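You operate a simulated robot arm through the tools that you are given. There is no shell and no other tool.

The job below is to be done with a simulated robot arm. You get a single attempt, and the scene is never put back.

Task
Red switch off, both plugs from their sockets onto the tool shelf, guard wide open, plate out. Fine: the mould plug and the sensor plug; the guard to its stop; leave the bolts as they are.

Only the result counts: the job must be done as asked and must still hold three seconds after the hand-in. Knocking over, shifting, dropping, spilling or breaking anything else fails it.

Robot
A 7-joint arm with a two-finger parallel gripper, fixed in place. Base frame: the origin is at the foot of the arm, x ahead of it, y to its left, z up. Readings come in mm, degrees, newtons and seconds.
Its first joint turns from -132.0 to 132.0 degrees. Payload 3.91 kg.
The TCP is the grasp point between the finger pads, 30 mm short of the fingertips. In the tool frame z runs along the fingers and y along their closing line. Largest opening 110 mm; finger width 20, thickness 10; the body of the gripper, 48 by 112 mm, starts 55 mm behind the TCP.
Orientation is told as [roll, pitch, yaw] about the base's x, y, z axes, in that order, counted from this pose: with the fingers straight down and closing along the base's y, the tool's x points along the base's -x, its y along +y and its z along -z.

Tools
- The arm moves only by the tool jog_arm. Its argument "increments" is a list of rows, each a list of 3 entries, a list of its own where there are three numbers: the shift along the tool's x, y, z in m, then the turn, a rotation vector about the tool's x, y, z in degrees, then the opening in per cent of the stroke, from 0 (shut) to 100 (fully open). In form: [[[dx, dy, dz], [ax, ay, az], gripper], ...]. A call has 1 to 20 rows; each row is the pose to reach, as a shift and turn from the pose commanded when the call began, along the tool's axes at that moment. A row lasts 0.2 s, in which the tool goes at most 50 mm and 8.6 degrees; a call with a longer step from one row to the next is refused whole, and so is a gripper value outside its range. Where a pose cannot be reached the arm comes as near as it can. A force on the tool above 60 N (or 10 N above the force at the start of the call, whichever is more), or a blocked arm, ends the call early, and 0.2 s more pass. Each finger travels about 108 mm/s and halts on what it meets, pressing with about 39 N; the grip force reading is that of the motor and also rises with nothing between the fingers. The clock runs only during rows and for 0.2 s after the last one: add rows that repeat a pose to give the fingers time. The reply holds the time, the measured pose of the TCP, the force on the tool along the base axes, the opening and the grip force, in the units named above and with some noise, with the torque about the TCP (base axes, N m) and any sound that the robot's microphone picked up.
- Cameras (640 x 400 px; columns grow to the right, rows downward): "scene" is fixed at [397.1, -496.8, 1620.3]; the picture's right is [0.97, -0.25, 0.00], its down [-0.14, -0.52, -0.84] and it looks along [0.21, 0.82, -0.54] (base axes); focal length 350 px, centre (320, 200). "wrist" rides on the gripper at [72, 17, -103] in the tool frame; the picture's right is [-0.23, 0.97, 0.00], its down [-0.76, -0.18, -0.62] and it looks along [-0.61, -0.14, 0.78] (tool axes); focal length 222 px, centre (320, 200). There is no depth. A picture from a camera that has moved, and an enlarged one, comes with that camera's place and axes in the base frame and with its lens. The place of the scene camera against the robot may be out by one fixed shift of up to 12 mm in any direction.
- get_image(camera): a new picture of that camera. The clock stands still meanwhile.
- close_up(camera, box): a new picture of the part [left, top, right, bottom] of that camera's present view, enlarged. The clock stands still meanwhile.
- sign_off(): hands the job in; it is judged then, once.

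Nothing tells you positions but the pictures and the camera data. Unless the task says otherwise, let go and move clear before handing in.

The tools are called after "Request:" as name(argument=value, ...) on one line, values as JSON. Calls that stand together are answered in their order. jog_arm: Moves the arm, as the interface text tells. Its arguments: {"type":"object","properties":{"increments":{"type":"array"}},"required":["increments"]} The other tools are called the same way: get_image (camera) takes a picture; close_up (camera, box) takes an enlarged picture of a part of a camera's view; sign_off () hands the job in.

At the start:

```text
t: 0.0
ee_pos: [285.1, 422.0, 1341.5]
tcp_rot: [0.0, 0.0, -0.1]
contact_force: [-0.4, -0.5, 0.7]
moment: [0.04, -0.04, 0.01]
grip_width: 110.1
gripper_force: 0.0
```

scene: 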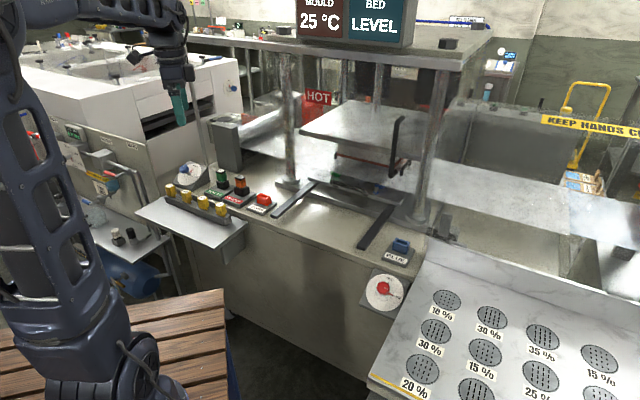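
wrist: 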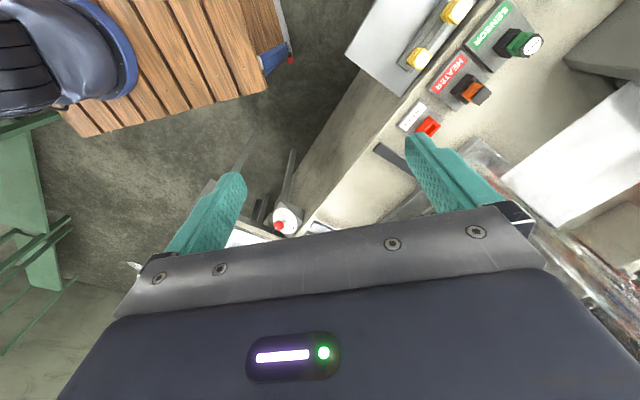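

The scene shows a press with labelled plugs (sensor, heater, a third one), a red rotary switch on the front, a guard with a handle and a small plug at the right. I'll zoom in on the parts before moving anything.

Request:
close_up(camera="scene", box=[130, 150, 290, 250])

Request:
close_up(camera="scene", box=[270, 80, 470, 205])

Request:
close_up(camera="scene", box=[330, 210, 480, 320])

Request:
close_up(camera="scene", box=[180, 0, 500, 200])

Request:
close_up(camera="wrist", box=[340, 0, 640, 190])

```text
4.00 times, centred on (210, 200) of scene
camera zoom: at [397.1, -496.8, 1620.3], right [0.97, -0.25, 0.0], down [-0.14, -0.52, -0.84], along [0.21, 0.82, -0.54], focal length 1400 px, centre (760, 200)
```

zoom: 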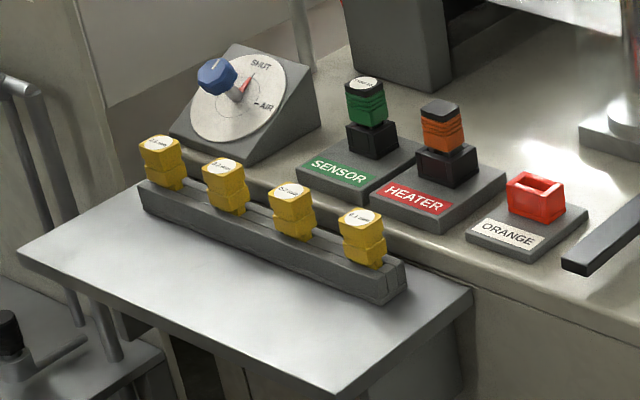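

```text
3.20 times, centred on (370, 142) of scene
camera zoom: at [397.1, -496.8, 1620.3], right [0.97, -0.25, 0.0], down [-0.14, -0.52, -0.84], along [0.21, 0.82, -0.54], focal length 1120 px, centre (160, 384)
```

zoom: 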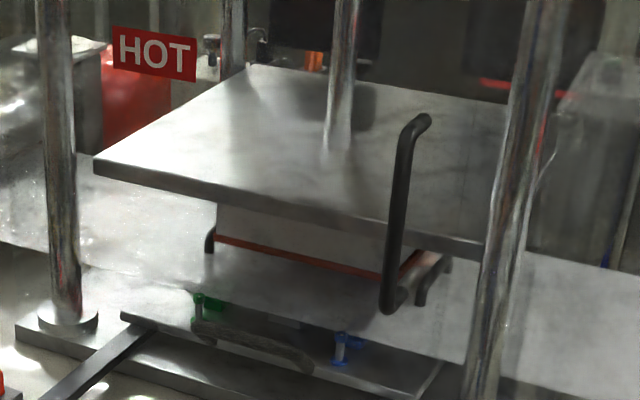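

```text
3.64 times, centred on (405, 265) of scene
camera zoom: at [397.1, -496.8, 1620.3], right [0.97, -0.25, 0.0], down [-0.14, -0.52, -0.84], along [0.21, 0.82, -0.54], focal length 1273 px, centre (11, -36)
```

zoom: 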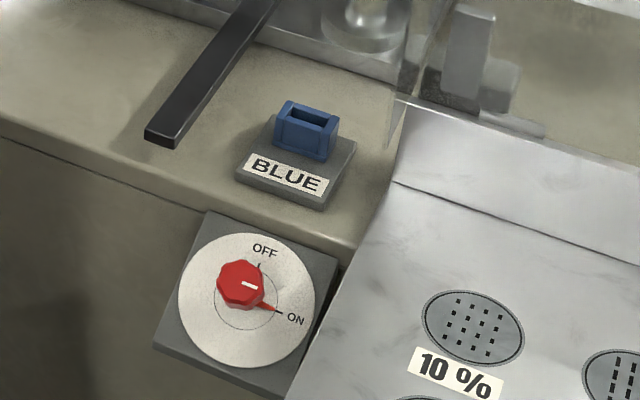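

```text
2.00 times, centred on (340, 100) of scene
camera zoom: at [397.1, -496.8, 1620.3], right [0.97, -0.25, 0.0], down [-0.14, -0.52, -0.84], along [0.21, 0.82, -0.54], focal length 700 px, centre (280, 400)
```

zoom: 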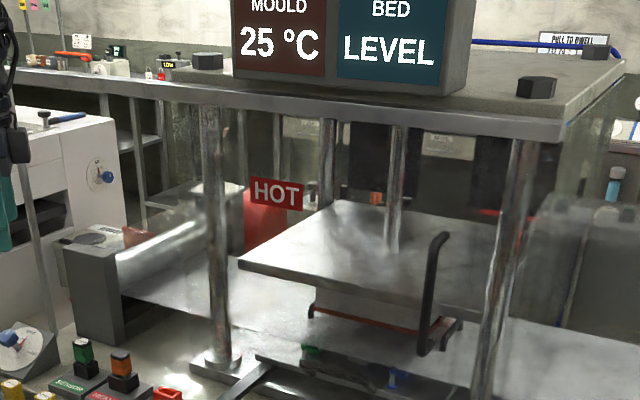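

```text
2.11 times, centred on (490, 95) of wrist
camera zoom: at [212.9, 438.4, 1444.7], right [0.23, 0.97, 0.0], down [0.76, -0.18, 0.62], along [0.61, -0.14, -0.78], focal length 468 px, centre (-38, 421)
```

zoom: 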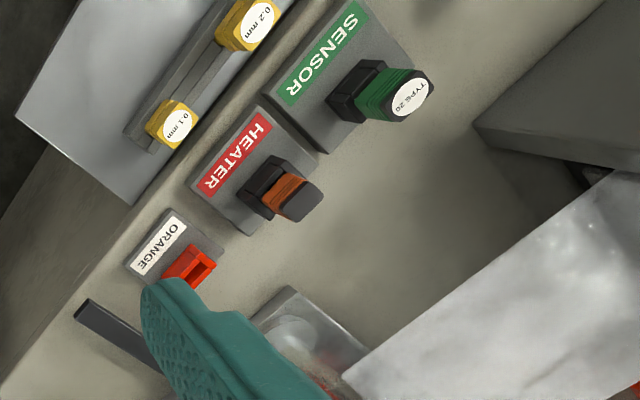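

The sensor plug triangulates to roughly (328, 766, 990) from the two cameras. The wrist camera looks off to the side, so I'll turn the tool about its axis to make it face the press.

Request:
jog_arm(increments=[[[0, 0, 0], [0, 0, -8.5], 100], [[0, 0, 0], [0, 0, -17], 100], [[0, 0, 0], [0, 0, -25.5], 100], [[0, 0, 0], [0, 0, -34], 100], [[0, 0, 0], [0, 0, -42.5], 100], [[0, 0, 0], [0, 0, -51], 100], [[0, 0, 0], [0, 0, -59.5], 100], [[0, 0, 0], [0, 0, -68], 100], [[0, 0, 0], [0, 0, -76.5], 100], [[0, 0, 0], [0, 0, -85], 100], [[0, 0, 0], [0, 0, -90], 100], [[0, 0, 0], [0, 0, -90], 100]])

Request:
get_image(camera="wrist")

Request:
get_image(camera="scene")

```text
t: 2.6
ee_pos: [285.5, 420.0, 1341.4]
tcp_rot: [0.0, 0.0, 90.0]
contact_force: [-0.4, 0.5, -0.3]
moment: [0.02, -0.03, 0.01]
grip_width: 109.7
gripper_force: 0.1
```

```text
taken
camera wrist: at [268.5, 348.8, 1444.9], right [-0.97, 0.23, 0.0], down [0.18, 0.76, 0.62], along [0.14, 0.61, -0.78], focal length 222 px, centre (320, 200)
```

wrist: 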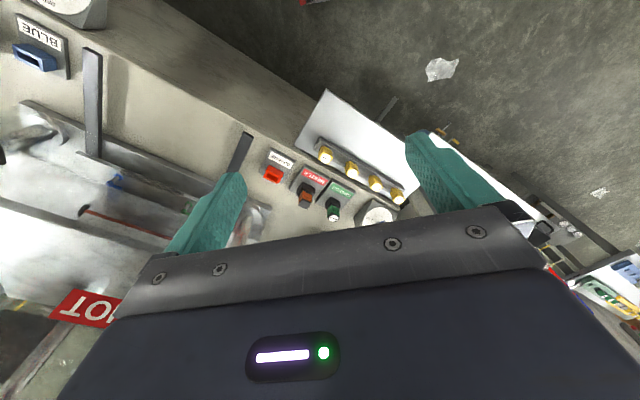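

```text
taken
```

scene: 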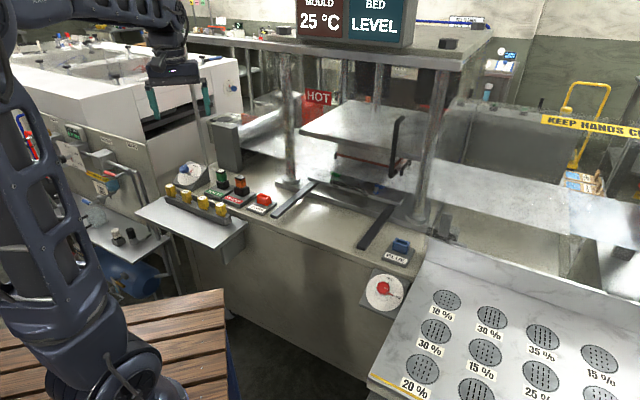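

The press is turned about 45° in the base frame, with its front facing the robot. I'll turn the tool to yaw 45 so the view lines up with the press.

Request:
jog_arm(increments=[[[0, 0, 0], [0, 0, 8.5], 100], [[0, 0, 0], [0, 0, 17], 100], [[0, 0, 0], [0, 0, 25.5], 100], [[0, 0, 0], [0, 0, 34], 100], [[0, 0, 0], [0, 0, 42.5], 100], [[0, 0, 0], [0, 0, 45], 100], [[0, 0, 0], [0, 0, 45], 100]])

Request:
jog_arm(increments=[[[0, 0, 0], [0, -8.5, 0], 100], [[0, 0, 0], [0, -17, 0], 100], [[0, 0, 0], [0, -25.5, 0], 100], [[0, 0, 0], [0, -30, 0], 100], [[0, 0, 0], [0, -30, 0], 100]])

Request:
get_image(camera="wrist")

Request:
close_up(camera="wrist", box=[0, 0, 320, 200])

Request:
close_up(camera="wrist", box=[320, 0, 640, 200])

```text
t: 4.2
ee_pos: [283.5, 421.2, 1341.9]
tcp_rot: [0.0, 0.1, 45.0]
contact_force: [-0.7, -0.4, 0.3]
moment: [0.04, 0.02, 0.01]
grip_width: 110.3
gripper_force: 0.0
```

```text
t: 5.4
ee_pos: [285.9, 420.7, 1341.9]
tcp_rot: [0.0, -30.0, 45.0]
contact_force: [0.1, -0.1, -0.6]
moment: [0.02, -0.01, -0.01]
grip_width: 110.0
gripper_force: 0.1
```

```text
taken
camera wrist: at [192.9, 352.3, 1394.5], right [-0.55, 0.83, 0.11], down [0.37, 0.12, 0.92], along [0.75, 0.55, -0.37], focal length 222 px, centre (320, 200)
```

wrist: 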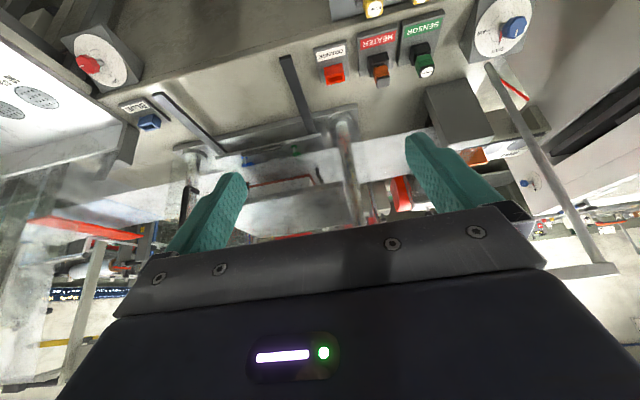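

```text
2.00 times, centred on (160, 100) of wrist
camera zoom: at [192.9, 352.3, 1394.5], right [-0.55, 0.83, 0.11], down [0.37, 0.12, 0.92], along [0.75, 0.55, -0.37], focal length 444 px, centre (640, 400)
```

zoom: 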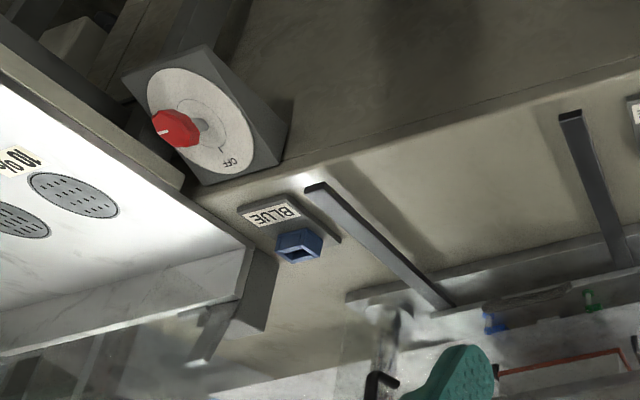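

```text
2.00 times, centred on (480, 100) of wrist
camera zoom: at [192.9, 352.3, 1394.5], right [-0.55, 0.83, 0.11], down [0.37, 0.12, 0.92], along [0.75, 0.55, -0.37], focal length 444 px, centre (0, 400)
```

zoom: 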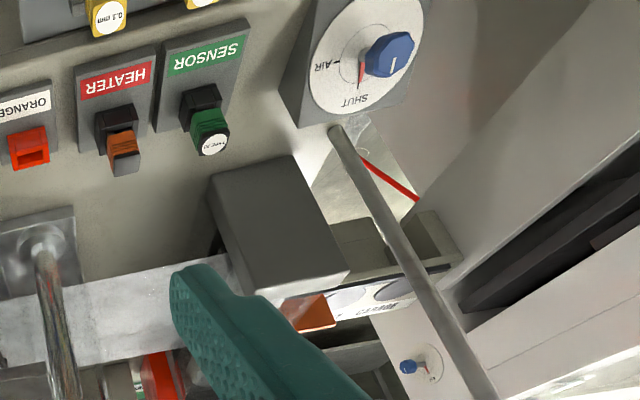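

I can see a second blue AIR valve knob, rails running out of the bed, and what may be a transparent guard with a black handle. I'll zoom in on the guard region.

Request:
close_up(camera="scene", box=[380, 60, 640, 280])

Request:
close_up(camera="scene", box=[350, 90, 470, 260])

Request:
close_up(camera="scene", box=[200, 80, 360, 260])

Request:
close_up(camera="scene", box=[0, 0, 260, 170])

```text
1.82 times, centred on (510, 170) of scene
camera zoom: at [397.1, -496.8, 1620.3], right [0.97, -0.25, 0.0], down [-0.14, -0.52, -0.84], along [0.21, 0.82, -0.54], focal length 637 px, centre (-26, 254)
```

zoom: 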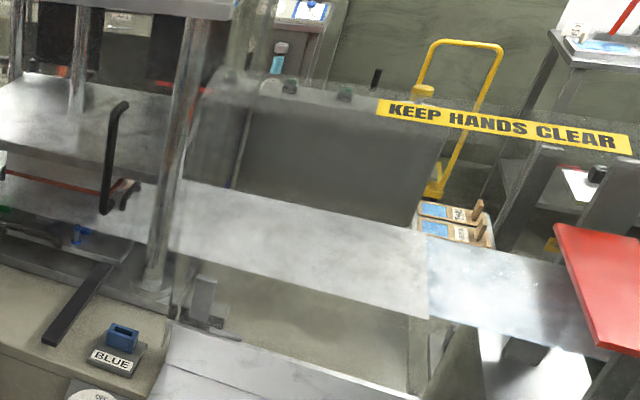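

```text
2.35 times, centred on (410, 175) of scene
camera zoom: at [397.1, -496.8, 1620.3], right [0.97, -0.25, 0.0], down [-0.14, -0.52, -0.84], along [0.21, 0.82, -0.54], focal length 824 px, centre (108, 259)
```

zoom: 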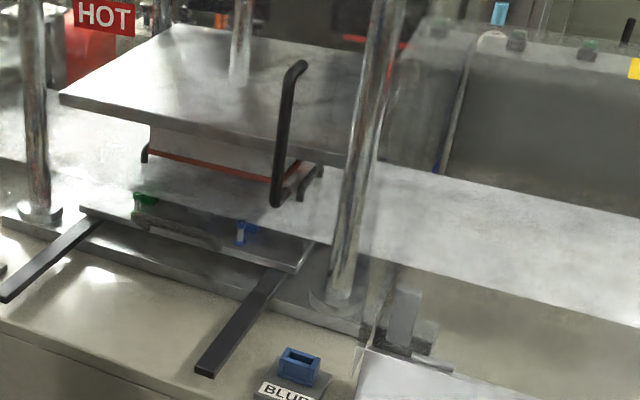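

```text
2.22 times, centred on (280, 170) of scene
camera zoom: at [397.1, -496.8, 1620.3], right [0.97, -0.25, 0.0], down [-0.14, -0.52, -0.84], along [0.21, 0.82, -0.54], focal length 778 px, centre (409, 267)
```

zoom: 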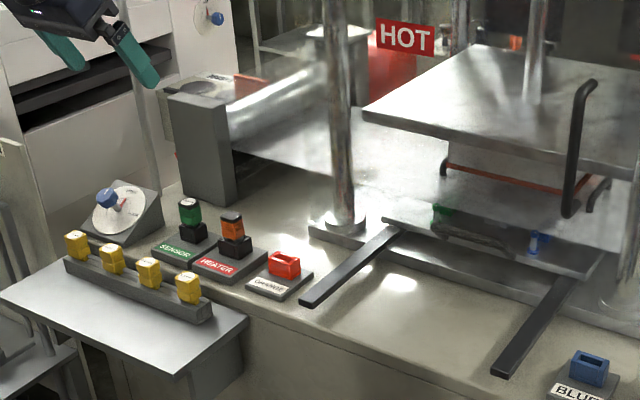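

```text
2.35 times, centred on (130, 85) of scene
camera zoom: at [397.1, -496.8, 1620.3], right [0.97, -0.25, 0.0], down [-0.14, -0.52, -0.84], along [0.21, 0.82, -0.54], focal length 824 px, centre (767, 471)
```

zoom: 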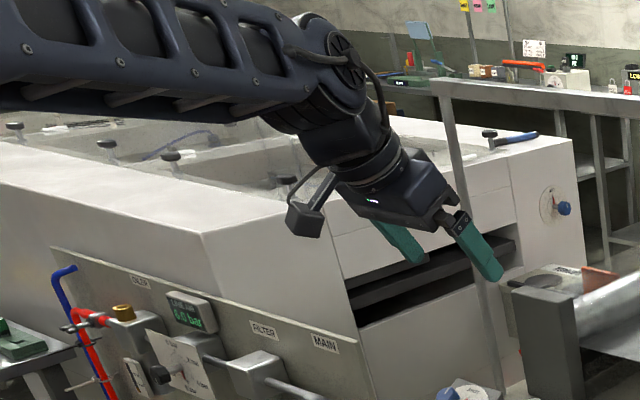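

The bed plate has a dark front handle between a green and a blue bolt, with two black rails in front of it. I'll bring the wrist camera lower and tilt it to look straight into the press.

Request:
jog_arm(increments=[[[0.02, -0.03, 0.035], [0, -6, 0], 100], [[0.04, -0.06, 0.07], [0, -12, 0], 100], [[0.06, -0.09, 0.105], [0, -18, 0], 100], [[0.08, -0.12, 0.14], [0, -24, 0], 100], [[0.1, -0.15, 0.173], [0, -30, 0], 100], [[0.1, -0.15, 0.173], [0, -30, 0], 100]])

Request:
get_image(camera="wrist")

Request:
get_image(camera="scene")

Request:
close_up(camera="wrist", box=[160, 40, 480, 240])

```text
refused: row 1 steps farther than a row can; nothing moved
```

```text
taken
camera wrist: at [192.9, 352.3, 1394.5], right [-0.55, 0.83, 0.11], down [0.37, 0.12, 0.92], along [0.75, 0.55, -0.37], focal length 222 px, centre (320, 200)
```

wrist: 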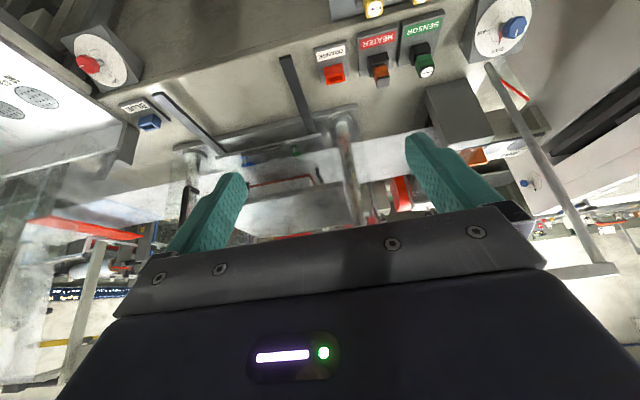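

```text
taken
```

scene: 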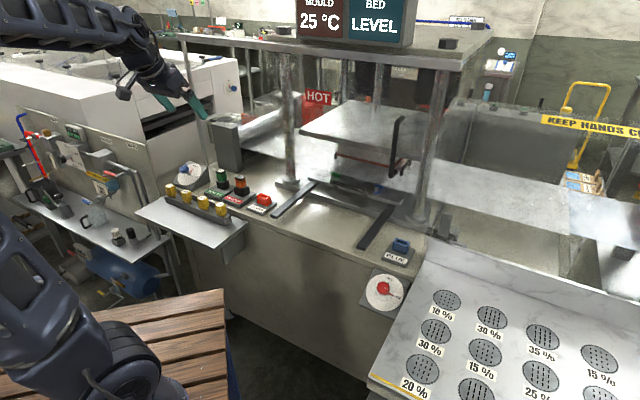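

```text
2.00 times, centred on (320, 140) of wrist
camera zoom: at [192.9, 352.3, 1394.5], right [-0.55, 0.83, 0.11], down [0.37, 0.12, 0.92], along [0.75, 0.55, -0.37], focal length 444 px, centre (320, 320)
```

zoom: 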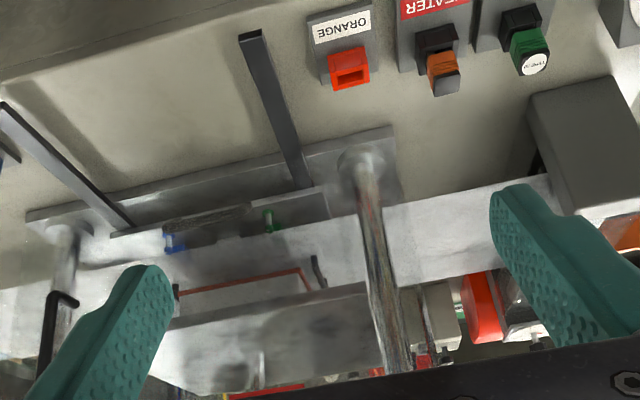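

The first row was slightly over the 50 mm step limit, so I'll repeat the same move in smaller steps.

Request:
jog_arm(increments=[[[0.0125, -0.019, 0.0216], [0, -3.75, 0], 100], [[0.025, -0.0375, 0.0433], [0, -7.5, 0], 100], [[0.0375, -0.056, 0.065], [0, -11.25, 0], 100], [[0.05, -0.075, 0.0866], [0, -15, 0], 100], [[0.0625, -0.094, 0.108], [0, -18.75, 0], 100], [[0.075, -0.1125, 0.13], [0, -22.5, 0], 100], [[0.0875, -0.131, 0.1516], [0, -26.25, 0], 100], [[0.1, -0.15, 0.173], [0, -30, 0], 100], [[0.1, -0.15, 0.173], [0, -30, 0], 100]])

Request:
get_image(camera="wrist")

Request:
get_image(camera="scene")

Request:
close_up(camera="wrist", box=[160, 40, 480, 240])

```text
t: 7.4
ee_pos: [401.6, 339.1, 1157.5]
tcp_rot: [-0.1, -60.0, 45.0]
contact_force: [-0.3, 0.5, -0.1]
moment: [0.03, 0.0, -0.01]
grip_width: 110.0
gripper_force: 0.1
out of reach, approached as far as the arm can: row 8, 9
```

```text
taken
camera wrist: at [302.1, 261.0, 1145.7], right [-0.61, 0.77, 0.2], down [0.01, -0.24, 0.97], along [0.79, 0.59, 0.13], focal length 222 px, centre (320, 200)
```

wrist: 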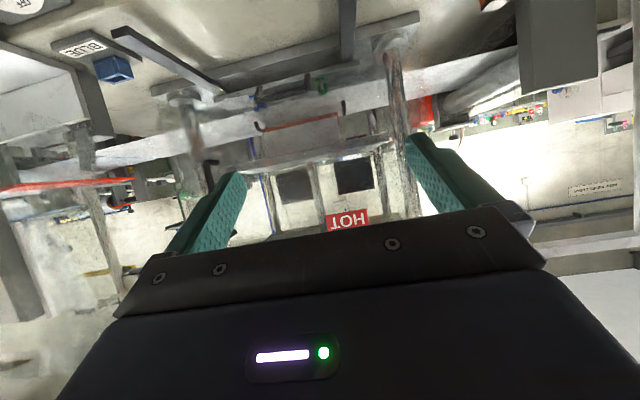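

```text
taken
```

scene: 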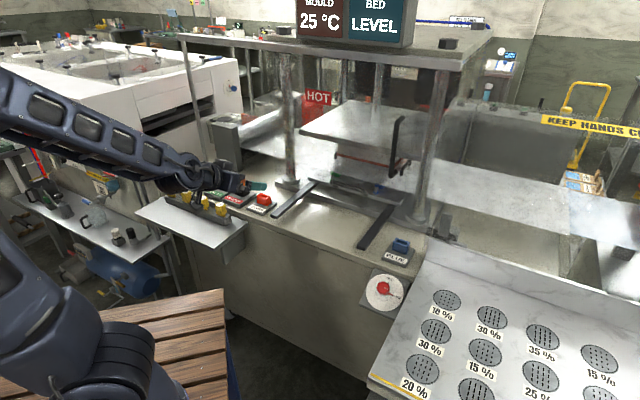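

```text
2.00 times, centred on (320, 140) of wrist
camera zoom: at [302.1, 261.0, 1145.7], right [-0.61, 0.77, 0.2], down [0.01, -0.24, 0.97], along [0.79, 0.59, 0.13], focal length 444 px, centre (320, 320)
```

zoom: 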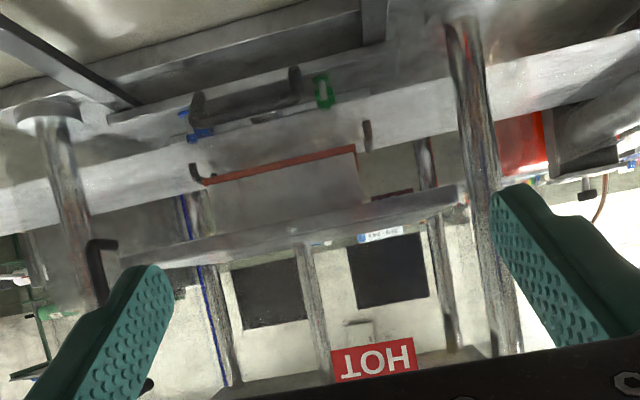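

There are now two views of a vertical black handle near the right front column and a faint transparent panel. I'll zoom in strongly on its edges to work out how the guard moves.

Request:
close_up(camera="scene", box=[380, 100, 444, 140])

Request:
close_up(camera="scene", box=[380, 140, 476, 200])

Request:
close_up(camera="scene", box=[400, 190, 480, 240])

Request:
close_up(camera="scene", box=[440, 40, 640, 165])

Request:
close_up(camera="scene", box=[480, 140, 640, 240])

Request:
close_up(camera="wrist", box=[0, 60, 240, 210])

```text
10.00 times, centred on (412, 120) of scene
camera zoom: at [397.1, -496.8, 1620.3], right [0.97, -0.25, 0.0], down [-0.14, -0.52, -0.84], along [0.21, 0.82, -0.54], focal length 3501 px, centre (-600, 1000)
```

zoom: 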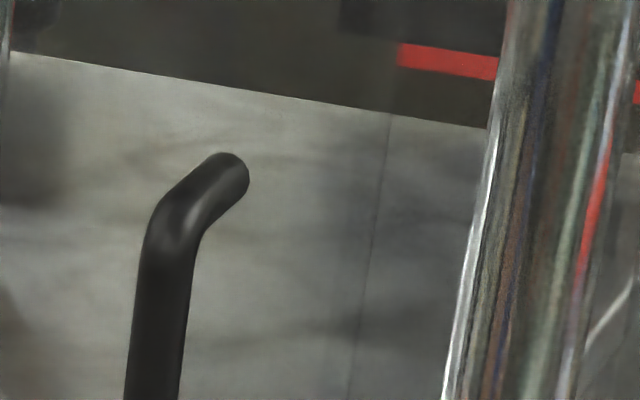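

```text
6.67 times, centred on (428, 170) of scene
camera zoom: at [397.1, -496.8, 1620.3], right [0.97, -0.25, 0.0], down [-0.14, -0.52, -0.84], along [0.21, 0.82, -0.54], focal length 2334 px, centre (-400, 400)
```

zoom: 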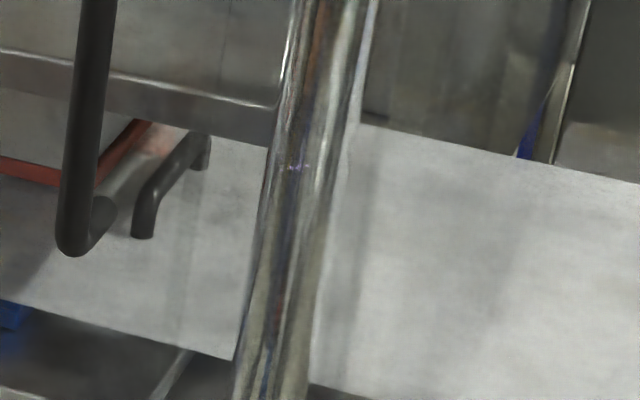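

```text
8.00 times, centred on (440, 215) of scene
camera zoom: at [397.1, -496.8, 1620.3], right [0.97, -0.25, 0.0], down [-0.14, -0.52, -0.84], along [0.21, 0.82, -0.54], focal length 2801 px, centre (-640, 80)
```

zoom: 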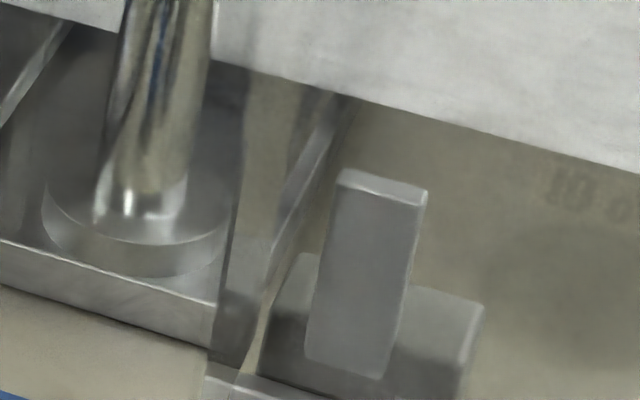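

```text
3.20 times, centred on (540, 102) of scene
camera zoom: at [397.1, -496.8, 1620.3], right [0.97, -0.25, 0.0], down [-0.14, -0.52, -0.84], along [0.21, 0.82, -0.54], focal length 1120 px, centre (-384, 512)
```

zoom: 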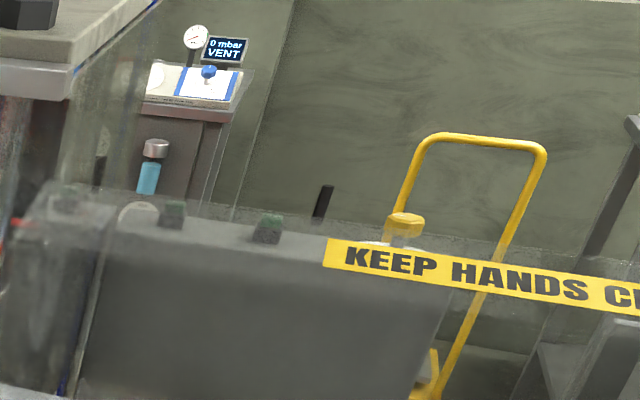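

```text
4.00 times, centred on (560, 190) of scene
camera zoom: at [397.1, -496.8, 1620.3], right [0.97, -0.25, 0.0], down [-0.14, -0.52, -0.84], along [0.21, 0.82, -0.54], focal length 1400 px, centre (-640, 240)
```

zoom: 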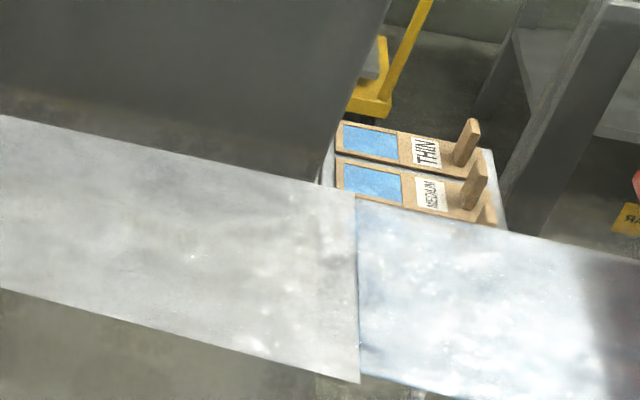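

```text
2.67 times, centred on (120, 135) of wrist
camera zoom: at [302.1, 261.0, 1145.7], right [-0.61, 0.77, 0.2], down [0.01, -0.24, 0.97], along [0.79, 0.59, 0.13], focal length 592 px, centre (853, 373)
```

zoom: 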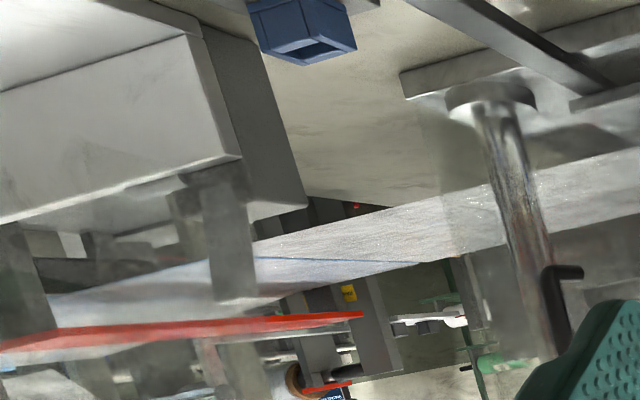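

Wrist-only triangulation agrees closely: the sensor plug top is at about n=806, s=-332, z=958, in the 45° press frame (n into the press, s to the right). The guard handle's lower bend is at n≈884, s≈345, z≈1078. I still need the guard's extents, so I'll zoom further.

Request:
close_up(camera="scene", box=[400, 60, 480, 110])

Request:
close_up(camera="scene", box=[480, 80, 560, 130])

Request:
close_up(camera="scene", box=[580, 90, 640, 180])

Request:
close_up(camera="scene", box=[270, 120, 366, 180])

Request:
close_up(camera="scene", box=[400, 120, 480, 170])

Request:
close_up(camera="scene", box=[300, 160, 420, 230])

```text
8.00 times, centred on (440, 85) of scene
camera zoom: at [397.1, -496.8, 1620.3], right [0.97, -0.25, 0.0], down [-0.14, -0.52, -0.84], along [0.21, 0.82, -0.54], focal length 2801 px, centre (-640, 1120)
```

zoom: 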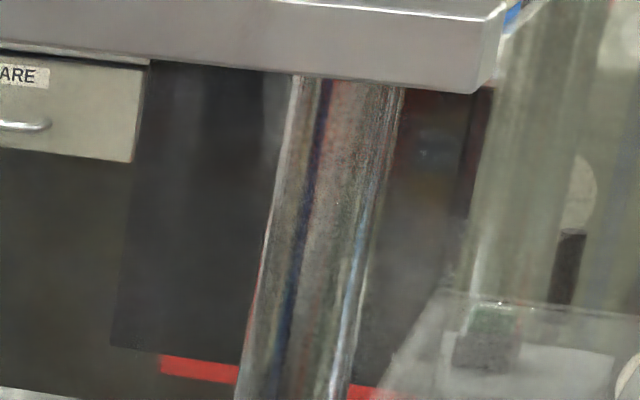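

```text
8.00 times, centred on (520, 105) of scene
camera zoom: at [397.1, -496.8, 1620.3], right [0.97, -0.25, 0.0], down [-0.14, -0.52, -0.84], along [0.21, 0.82, -0.54], focal length 2801 px, centre (-1280, 960)
```

zoom: 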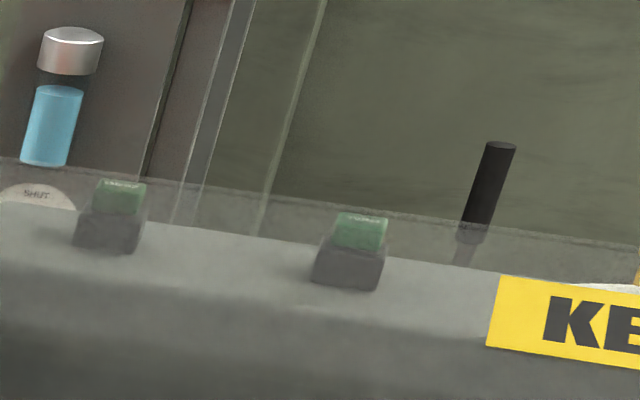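

```text
4.44 times, centred on (610, 135) of scene
camera zoom: at [397.1, -496.8, 1620.3], right [0.97, -0.25, 0.0], down [-0.14, -0.52, -0.84], along [0.21, 0.82, -0.54], focal length 1556 px, centre (-969, 489)
```

zoom: 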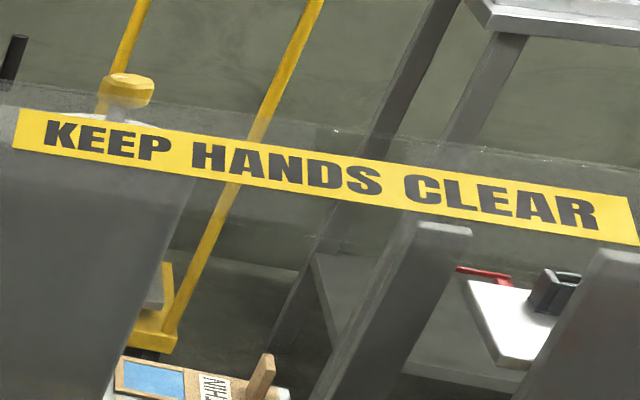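

```text
6.67 times, centred on (318, 150) of scene
camera zoom: at [397.1, -496.8, 1620.3], right [0.97, -0.25, 0.0], down [-0.14, -0.52, -0.84], along [0.21, 0.82, -0.54], focal length 2334 px, centre (333, 533)
```

zoom: 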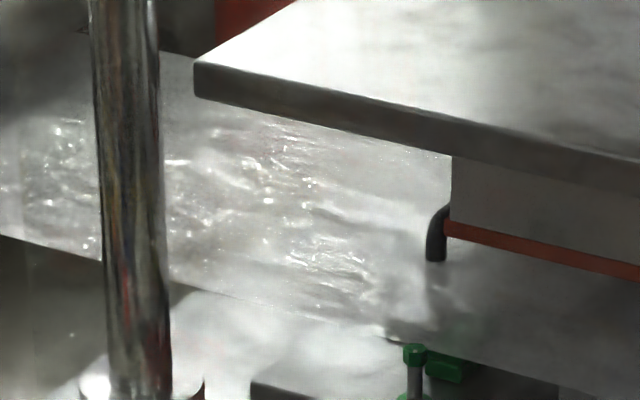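

```text
8.00 times, centred on (440, 145) of scene
camera zoom: at [397.1, -496.8, 1620.3], right [0.97, -0.25, 0.0], down [-0.14, -0.52, -0.84], along [0.21, 0.82, -0.54], focal length 2801 px, centre (-640, 640)
```

zoom: 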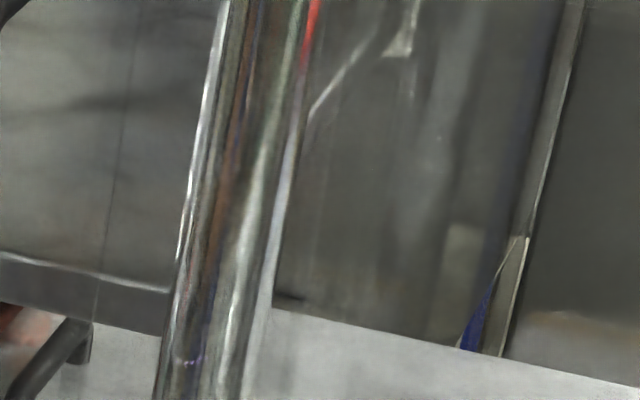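

```text
5.33 times, centred on (360, 195) of scene
camera zoom: at [397.1, -496.8, 1620.3], right [0.97, -0.25, 0.0], down [-0.14, -0.52, -0.84], along [0.21, 0.82, -0.54], focal length 1867 px, centre (107, 227)
```

zoom: 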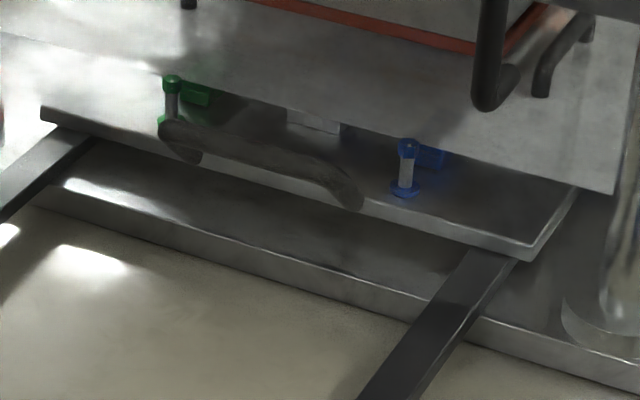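

The plate sits under the film web with its dark front handle and the two bolts. I'd like an upright camera view, so I'll test whether the tool can roll about its own axis.

Request:
jog_arm(increments=[[[0, 0, -0.02], [0, 0, 8.5], 100], [[0, 0, -0.02], [0, 0, 17], 100], [[0, 0, -0.02], [0, 0, 25.5], 100], [[0, 0, -0.02], [0, 0, 34], 100], [[0, 0, -0.02], [0, 0, 42.5], 100], [[0, 0, -0.02], [0, 0, 51], 100], [[0, 0, -0.02], [0, 0, 59.5], 100], [[0, 0, -0.02], [0, 0, 68], 100], [[0, 0, -0.02], [0, 0, 76.5], 100], [[0, 0, -0.02], [0, 0, 85], 100], [[0, 0, -0.02], [0, 0, 90], 100], [[0, 0, -0.02], [0, 0, 90], 100]])

Request:
get_image(camera="wrist")

Request:
get_image(camera="scene")

```text
t: 10.0
ee_pos: [391.7, 331.1, 1173.0]
tcp_rot: [60.0, -0.1, -45.1]
contact_force: [-0.7, -0.5, -0.6]
moment: [0.04, 0.03, 0.02]
grip_width: 110.1
gripper_force: 0.0
out of reach, approached as far as the arm can: row 1, 2, 3, 4, 5, 6, 7, 8, 9, 10, 11, 12
```

```text
taken
camera wrist: at [284.1, 325.2, 1238.6], right [0.51, 0.18, 0.84], down [0.09, -0.98, 0.16], along [0.86, 0.0, -0.51], focal length 222 px, centre (320, 200)
```

wrist: 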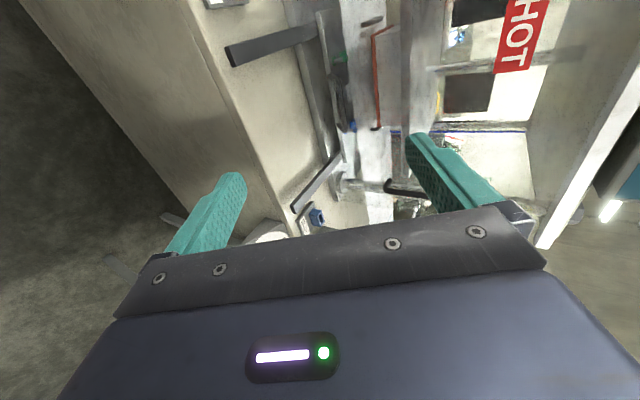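

```text
taken
```

scene: 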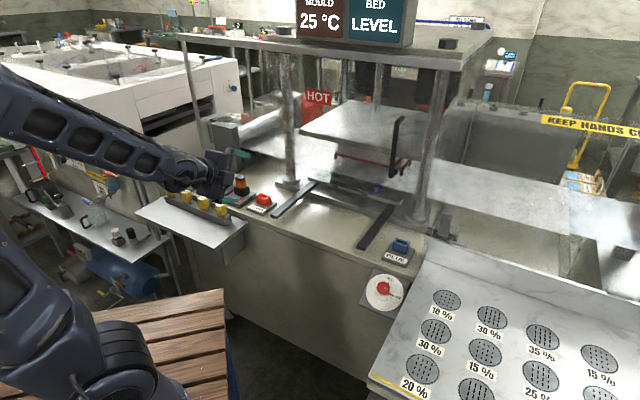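

The +90 roll worked. I'll continue another +90 so the camera sits above the gripper, and move slightly outward to stay within reach.

Request:
jog_arm(increments=[[[0, 0, 0.02], [0, 0, 8.5], 100], [[0, 0, 0.03], [0, 0, 17], 100], [[0, 0, 0.03], [0, 0, 25.5], 100], [[0, 0, 0.03], [0, 0, 34], 100], [[0, 0, 0.03], [0, 0, 42.5], 100], [[0, 0, 0.03], [0, 0, 51], 100], [[0, 0, 0.03], [0, 0, 59.5], 100], [[0, 0, 0.03], [0, 0, 68], 100], [[0, 0, 0.03], [0, 0, 76.5], 100], [[0, 0, 0.03], [0, 0, 85], 100], [[0, 0, 0.03], [0, 0, 90], 100], [[0, 0, 0.03], [0, 0, 90], 100]])

Request:
get_image(camera="wrist")

Request:
get_image(camera="scene")

```text
t: 12.6
ee_pos: [412.5, 350.4, 1156.4]
tcp_rot: [-0.1, 60.0, -135.2]
contact_force: [-0.1, 1.0, -0.1]
moment: [0.03, 0.01, -0.07]
grip_width: 109.9
gripper_force: 0.0
```

```text
taken
camera wrist: at [386.5, 300.9, 1270.8], right [0.61, -0.77, -0.2], down [-0.78, -0.52, -0.35], along [0.16, 0.36, -0.92], focal length 222 px, centre (320, 200)
```

wrist: 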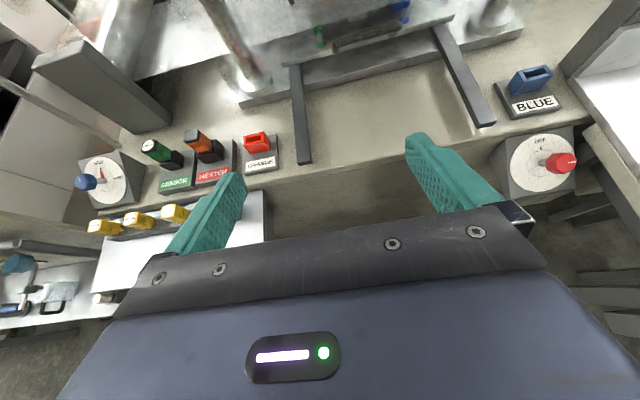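

```text
taken
```

scene: 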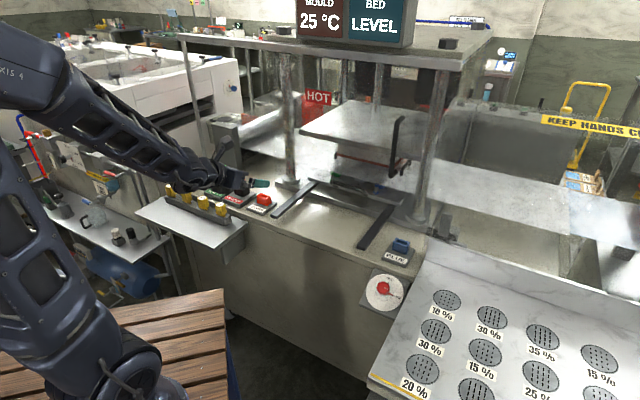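

The view is upright now, showing the sensor and heater plugs, ORANGE and BLUE holders, red switch, rails and plate. I'll tilt up and shift right to see the guard and the inside of the press.

Request:
jog_arm(increments=[[[0, 0.02, 0], [0, 5.6, 0], 100], [[0, 0.04, 0], [0, 11.2, 0], 100], [[0, 0.06, 0], [0, 16.8, 0], 100], [[0, 0.08, 0], [0, 22.4, 0], 100], [[0, 0.1, 0], [0, 28, 0], 100], [[0, 0.12, 0], [0, 33.6, 0], 100], [[0, 0.14, 0], [0, 39.2, 0], 100], [[0, 0.16, 0], [0, 45, 0], 100], [[0, 0.16, 0], [0, 45, 0], 100]])

Request:
get_image(camera="wrist")

Request:
close_up(camera="wrist", box=[320, 0, 640, 200])

Request:
close_up(camera="wrist", box=[100, 0, 420, 200])

```text
t: 14.6
ee_pos: [603.5, 223.1, 1243.6]
tcp_rot: [179.7, 74.9, 41.9]
contact_force: [-2.7, 4.4, 0.3]
moment: [0.09, 0.04, -0.41]
grip_width: 109.8
gripper_force: 0.0
out of reach, approached as far as the arm can: row 1, 2, 3, 4, 5, 6, 7, 8, 9
```

```text
taken
camera wrist: at [527.1, 130.3, 1285.7], right [0.7, -0.68, -0.22], down [-0.42, -0.14, -0.9], along [0.58, 0.72, -0.38], focal length 222 px, centre (320, 200)
```

wrist: 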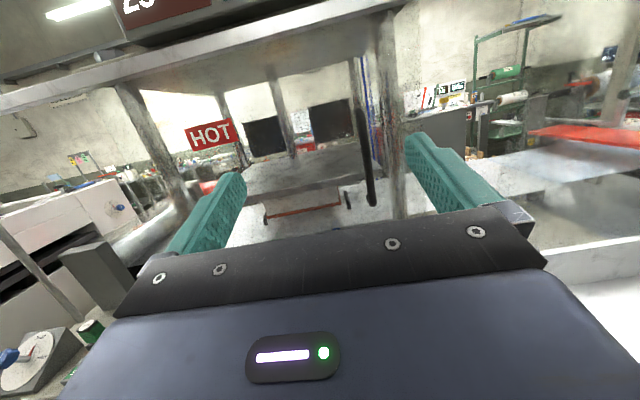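

```text
2.00 times, centred on (480, 100) of wrist
camera zoom: at [527.1, 130.3, 1285.7], right [0.7, -0.68, -0.22], down [-0.42, -0.14, -0.9], along [0.58, 0.72, -0.38], focal length 444 px, centre (0, 400)
```

zoom: 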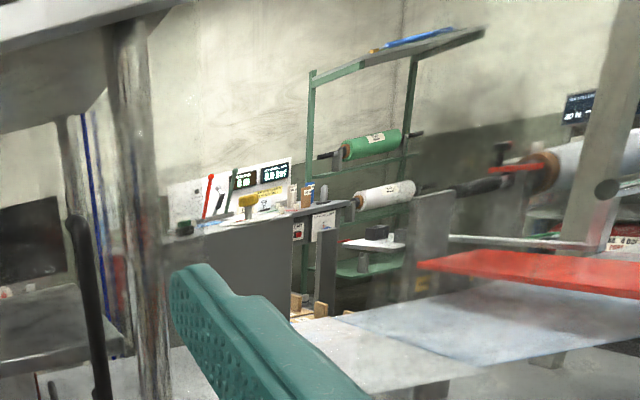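

```text
2.00 times, centred on (260, 100) of wrist
camera zoom: at [527.1, 130.3, 1285.7], right [0.7, -0.68, -0.22], down [-0.42, -0.14, -0.9], along [0.58, 0.72, -0.38], focal length 444 px, centre (440, 400)
```

zoom: 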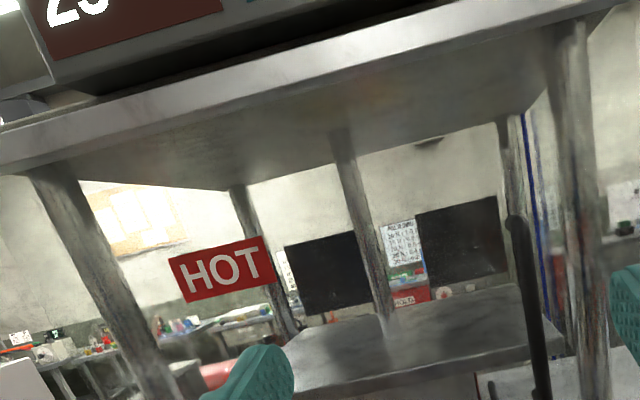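

The HOT sign triangulates to n≈917, s≈52, z≈1280, which is the same plane as the handle. So it likely hangs on the transparent guard, and I'll look for hinges or tracks.

Request:
close_up(camera="scene", box=[260, 40, 340, 90])

Request:
close_up(camera="scene", box=[260, 85, 340, 135])

Request:
close_up(camera="scene", box=[260, 135, 340, 185])

Request:
close_up(camera="scene", box=[330, 40, 410, 90])

Request:
close_up(camera="scene", box=[180, 30, 260, 130])

Request:
close_up(camera="wrist", box=[80, 60, 240, 160])

Request:
close_up(camera="wrist", box=[300, 60, 460, 220])

```text
8.00 times, centred on (300, 65) of scene
camera zoom: at [397.1, -496.8, 1620.3], right [0.97, -0.25, 0.0], down [-0.14, -0.52, -0.84], along [0.21, 0.82, -0.54], focal length 2801 px, centre (480, 1280)
```

zoom: 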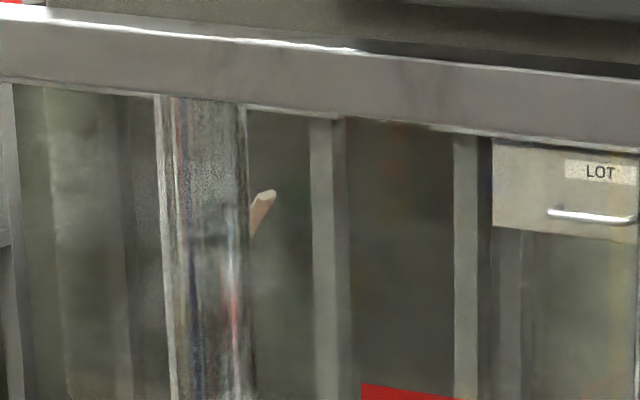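

```text
8.00 times, centred on (300, 110) of scene
camera zoom: at [397.1, -496.8, 1620.3], right [0.97, -0.25, 0.0], down [-0.14, -0.52, -0.84], along [0.21, 0.82, -0.54], focal length 2801 px, centre (480, 920)
```

zoom: 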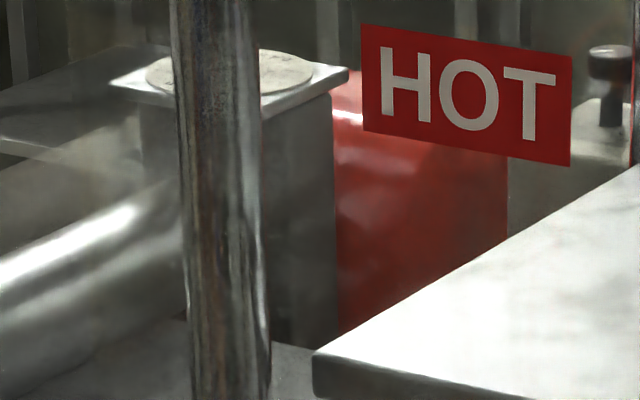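

```text
8.00 times, centred on (300, 160) of scene
camera zoom: at [397.1, -496.8, 1620.3], right [0.97, -0.25, 0.0], down [-0.14, -0.52, -0.84], along [0.21, 0.82, -0.54], focal length 2801 px, centre (480, 520)
```

zoom: 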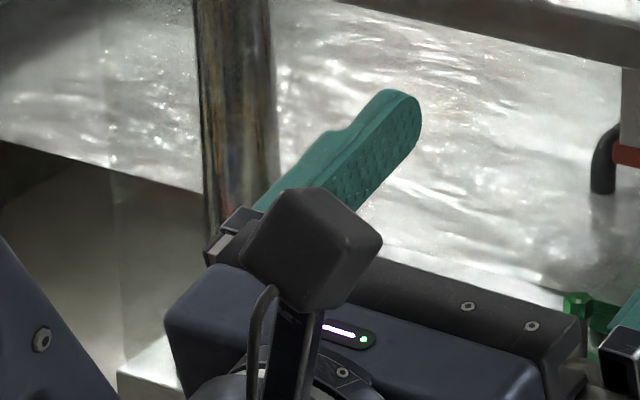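

```text
8.00 times, centred on (370, 65) of scene
camera zoom: at [397.1, -496.8, 1620.3], right [0.97, -0.25, 0.0], down [-0.14, -0.52, -0.84], along [0.21, 0.82, -0.54], focal length 2801 px, centre (-80, 1280)
```

zoom: 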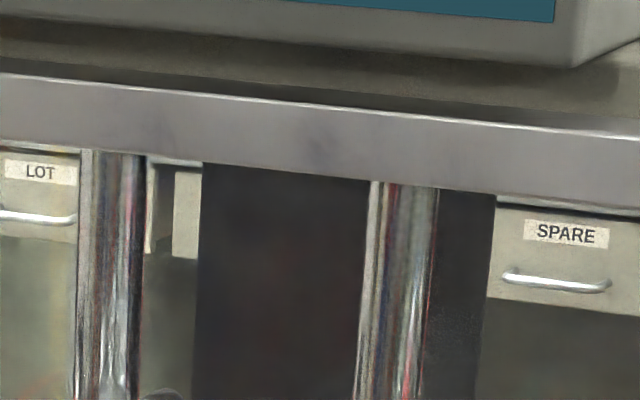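

```text
4.00 times, centred on (220, 80) of scene
camera zoom: at [397.1, -496.8, 1620.3], right [0.97, -0.25, 0.0], down [-0.14, -0.52, -0.84], along [0.21, 0.82, -0.54], focal length 1400 px, centre (720, 680)
```

zoom: 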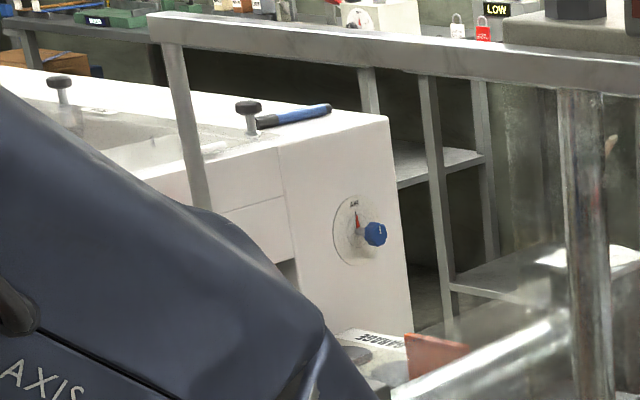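

```text
4.00 times, centred on (160, 110) of wrist
camera zoom: at [527.1, 130.3, 1285.7], right [0.7, -0.68, -0.22], down [-0.42, -0.14, -0.9], along [0.58, 0.72, -0.38], focal length 888 px, centre (960, 560)
```

zoom: 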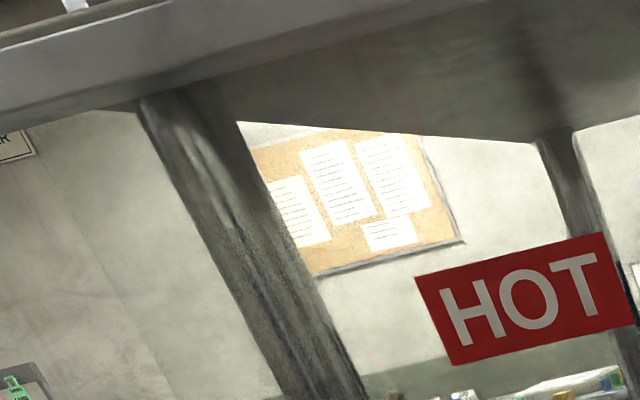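

```text
2.50 times, centred on (380, 140) of wrist
camera zoom: at [527.1, 130.3, 1285.7], right [0.7, -0.68, -0.22], down [-0.42, -0.14, -0.9], along [0.58, 0.72, -0.38], focal length 555 px, centre (170, 350)
```

zoom: 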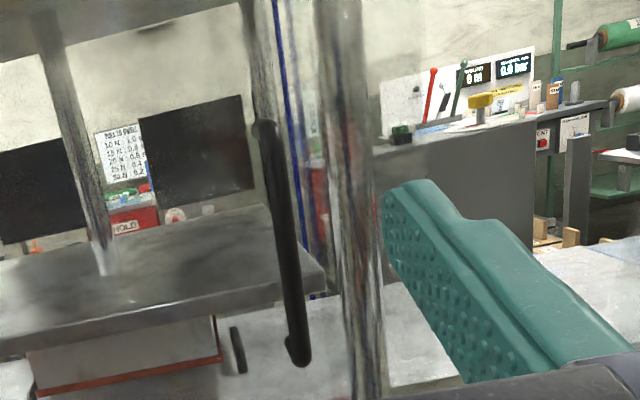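

The beam runs left well past the press, and the guard panel spans s≈-160 to 375, so it should slide left along that beam. I'll start with the red switch and bring the camera over it.

Request:
jog_arm(increments=[[[-0.0255, 0.0281, -0.0064], [0, -5.625, 0], 100], [[-0.0509, 0.0562, -0.0128], [0, -11.25, 0], 100], [[-0.0764, 0.0844, -0.0192], [0, -16.875, 0], 100], [[-0.1018, 0.1125, -0.0256], [0, -22.5, 0], 100], [[-0.1273, 0.1406, -0.032], [0, -28.125, 0], 100], [[-0.1528, 0.1687, -0.0384], [0, -33.75, 0], 100], [[-0.1782, 0.1969, -0.0448], [0, -39.375, 0], 100], [[-0.2037, 0.225, -0.0512], [0, -45, 0], 100], [[-0.2037, 0.225, -0.0512], [0, -45, 0], 100]])

Request:
get_image(camera="wrist")

Request:
close_up(camera="wrist", box=[200, 60, 440, 210])

Request:
get_image(camera="scene")

```text
t: 16.6
ee_pos: [751.9, 83.4, 1032.4]
tcp_rot: [0.0, 60.0, -135.0]
contact_force: [-0.2, 0.1, 0.1]
moment: [-0.02, -0.03, 0.01]
grip_width: 109.8
gripper_force: 0.1
```

```text
taken
camera wrist: at [727.0, 33.9, 1145.3], right [0.61, -0.77, -0.2], down [-0.78, -0.53, -0.35], along [0.16, 0.36, -0.92], focal length 222 px, centre (320, 200)
```

wrist: 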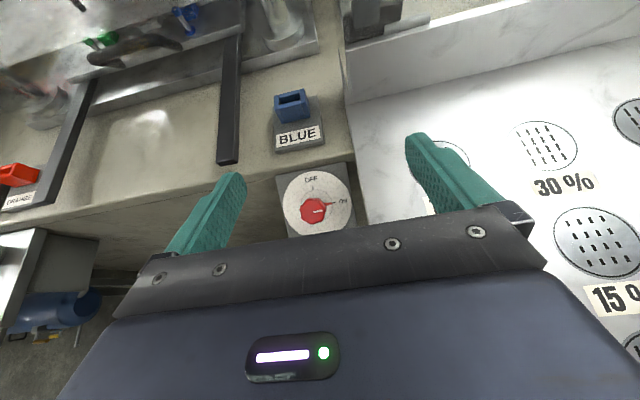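

```text
2.67 times, centred on (320, 135) of wrist
camera zoom: at [727.0, 33.9, 1145.3], right [0.61, -0.77, -0.2], down [-0.78, -0.53, -0.35], along [0.16, 0.36, -0.92], focal length 592 px, centre (320, 373)
```

zoom: 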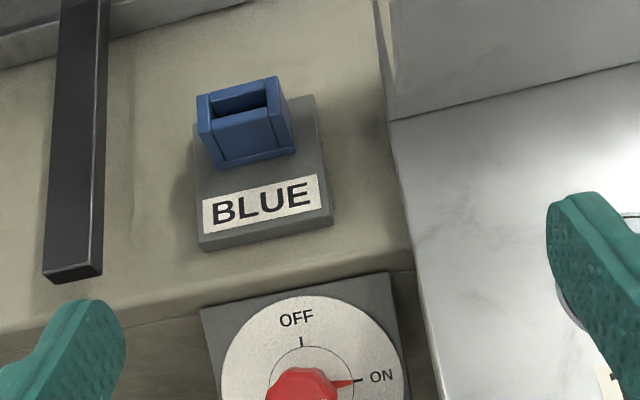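

```text
taken
```

scene: 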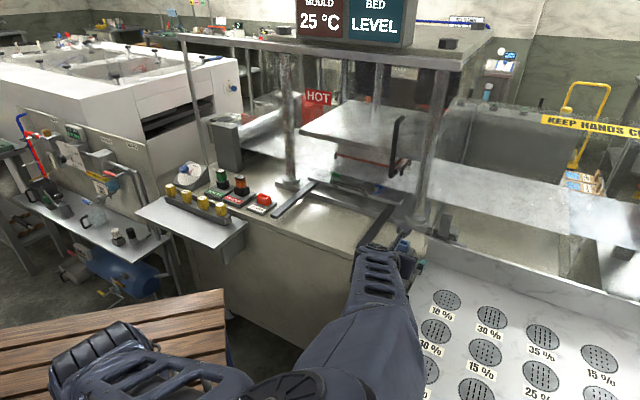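

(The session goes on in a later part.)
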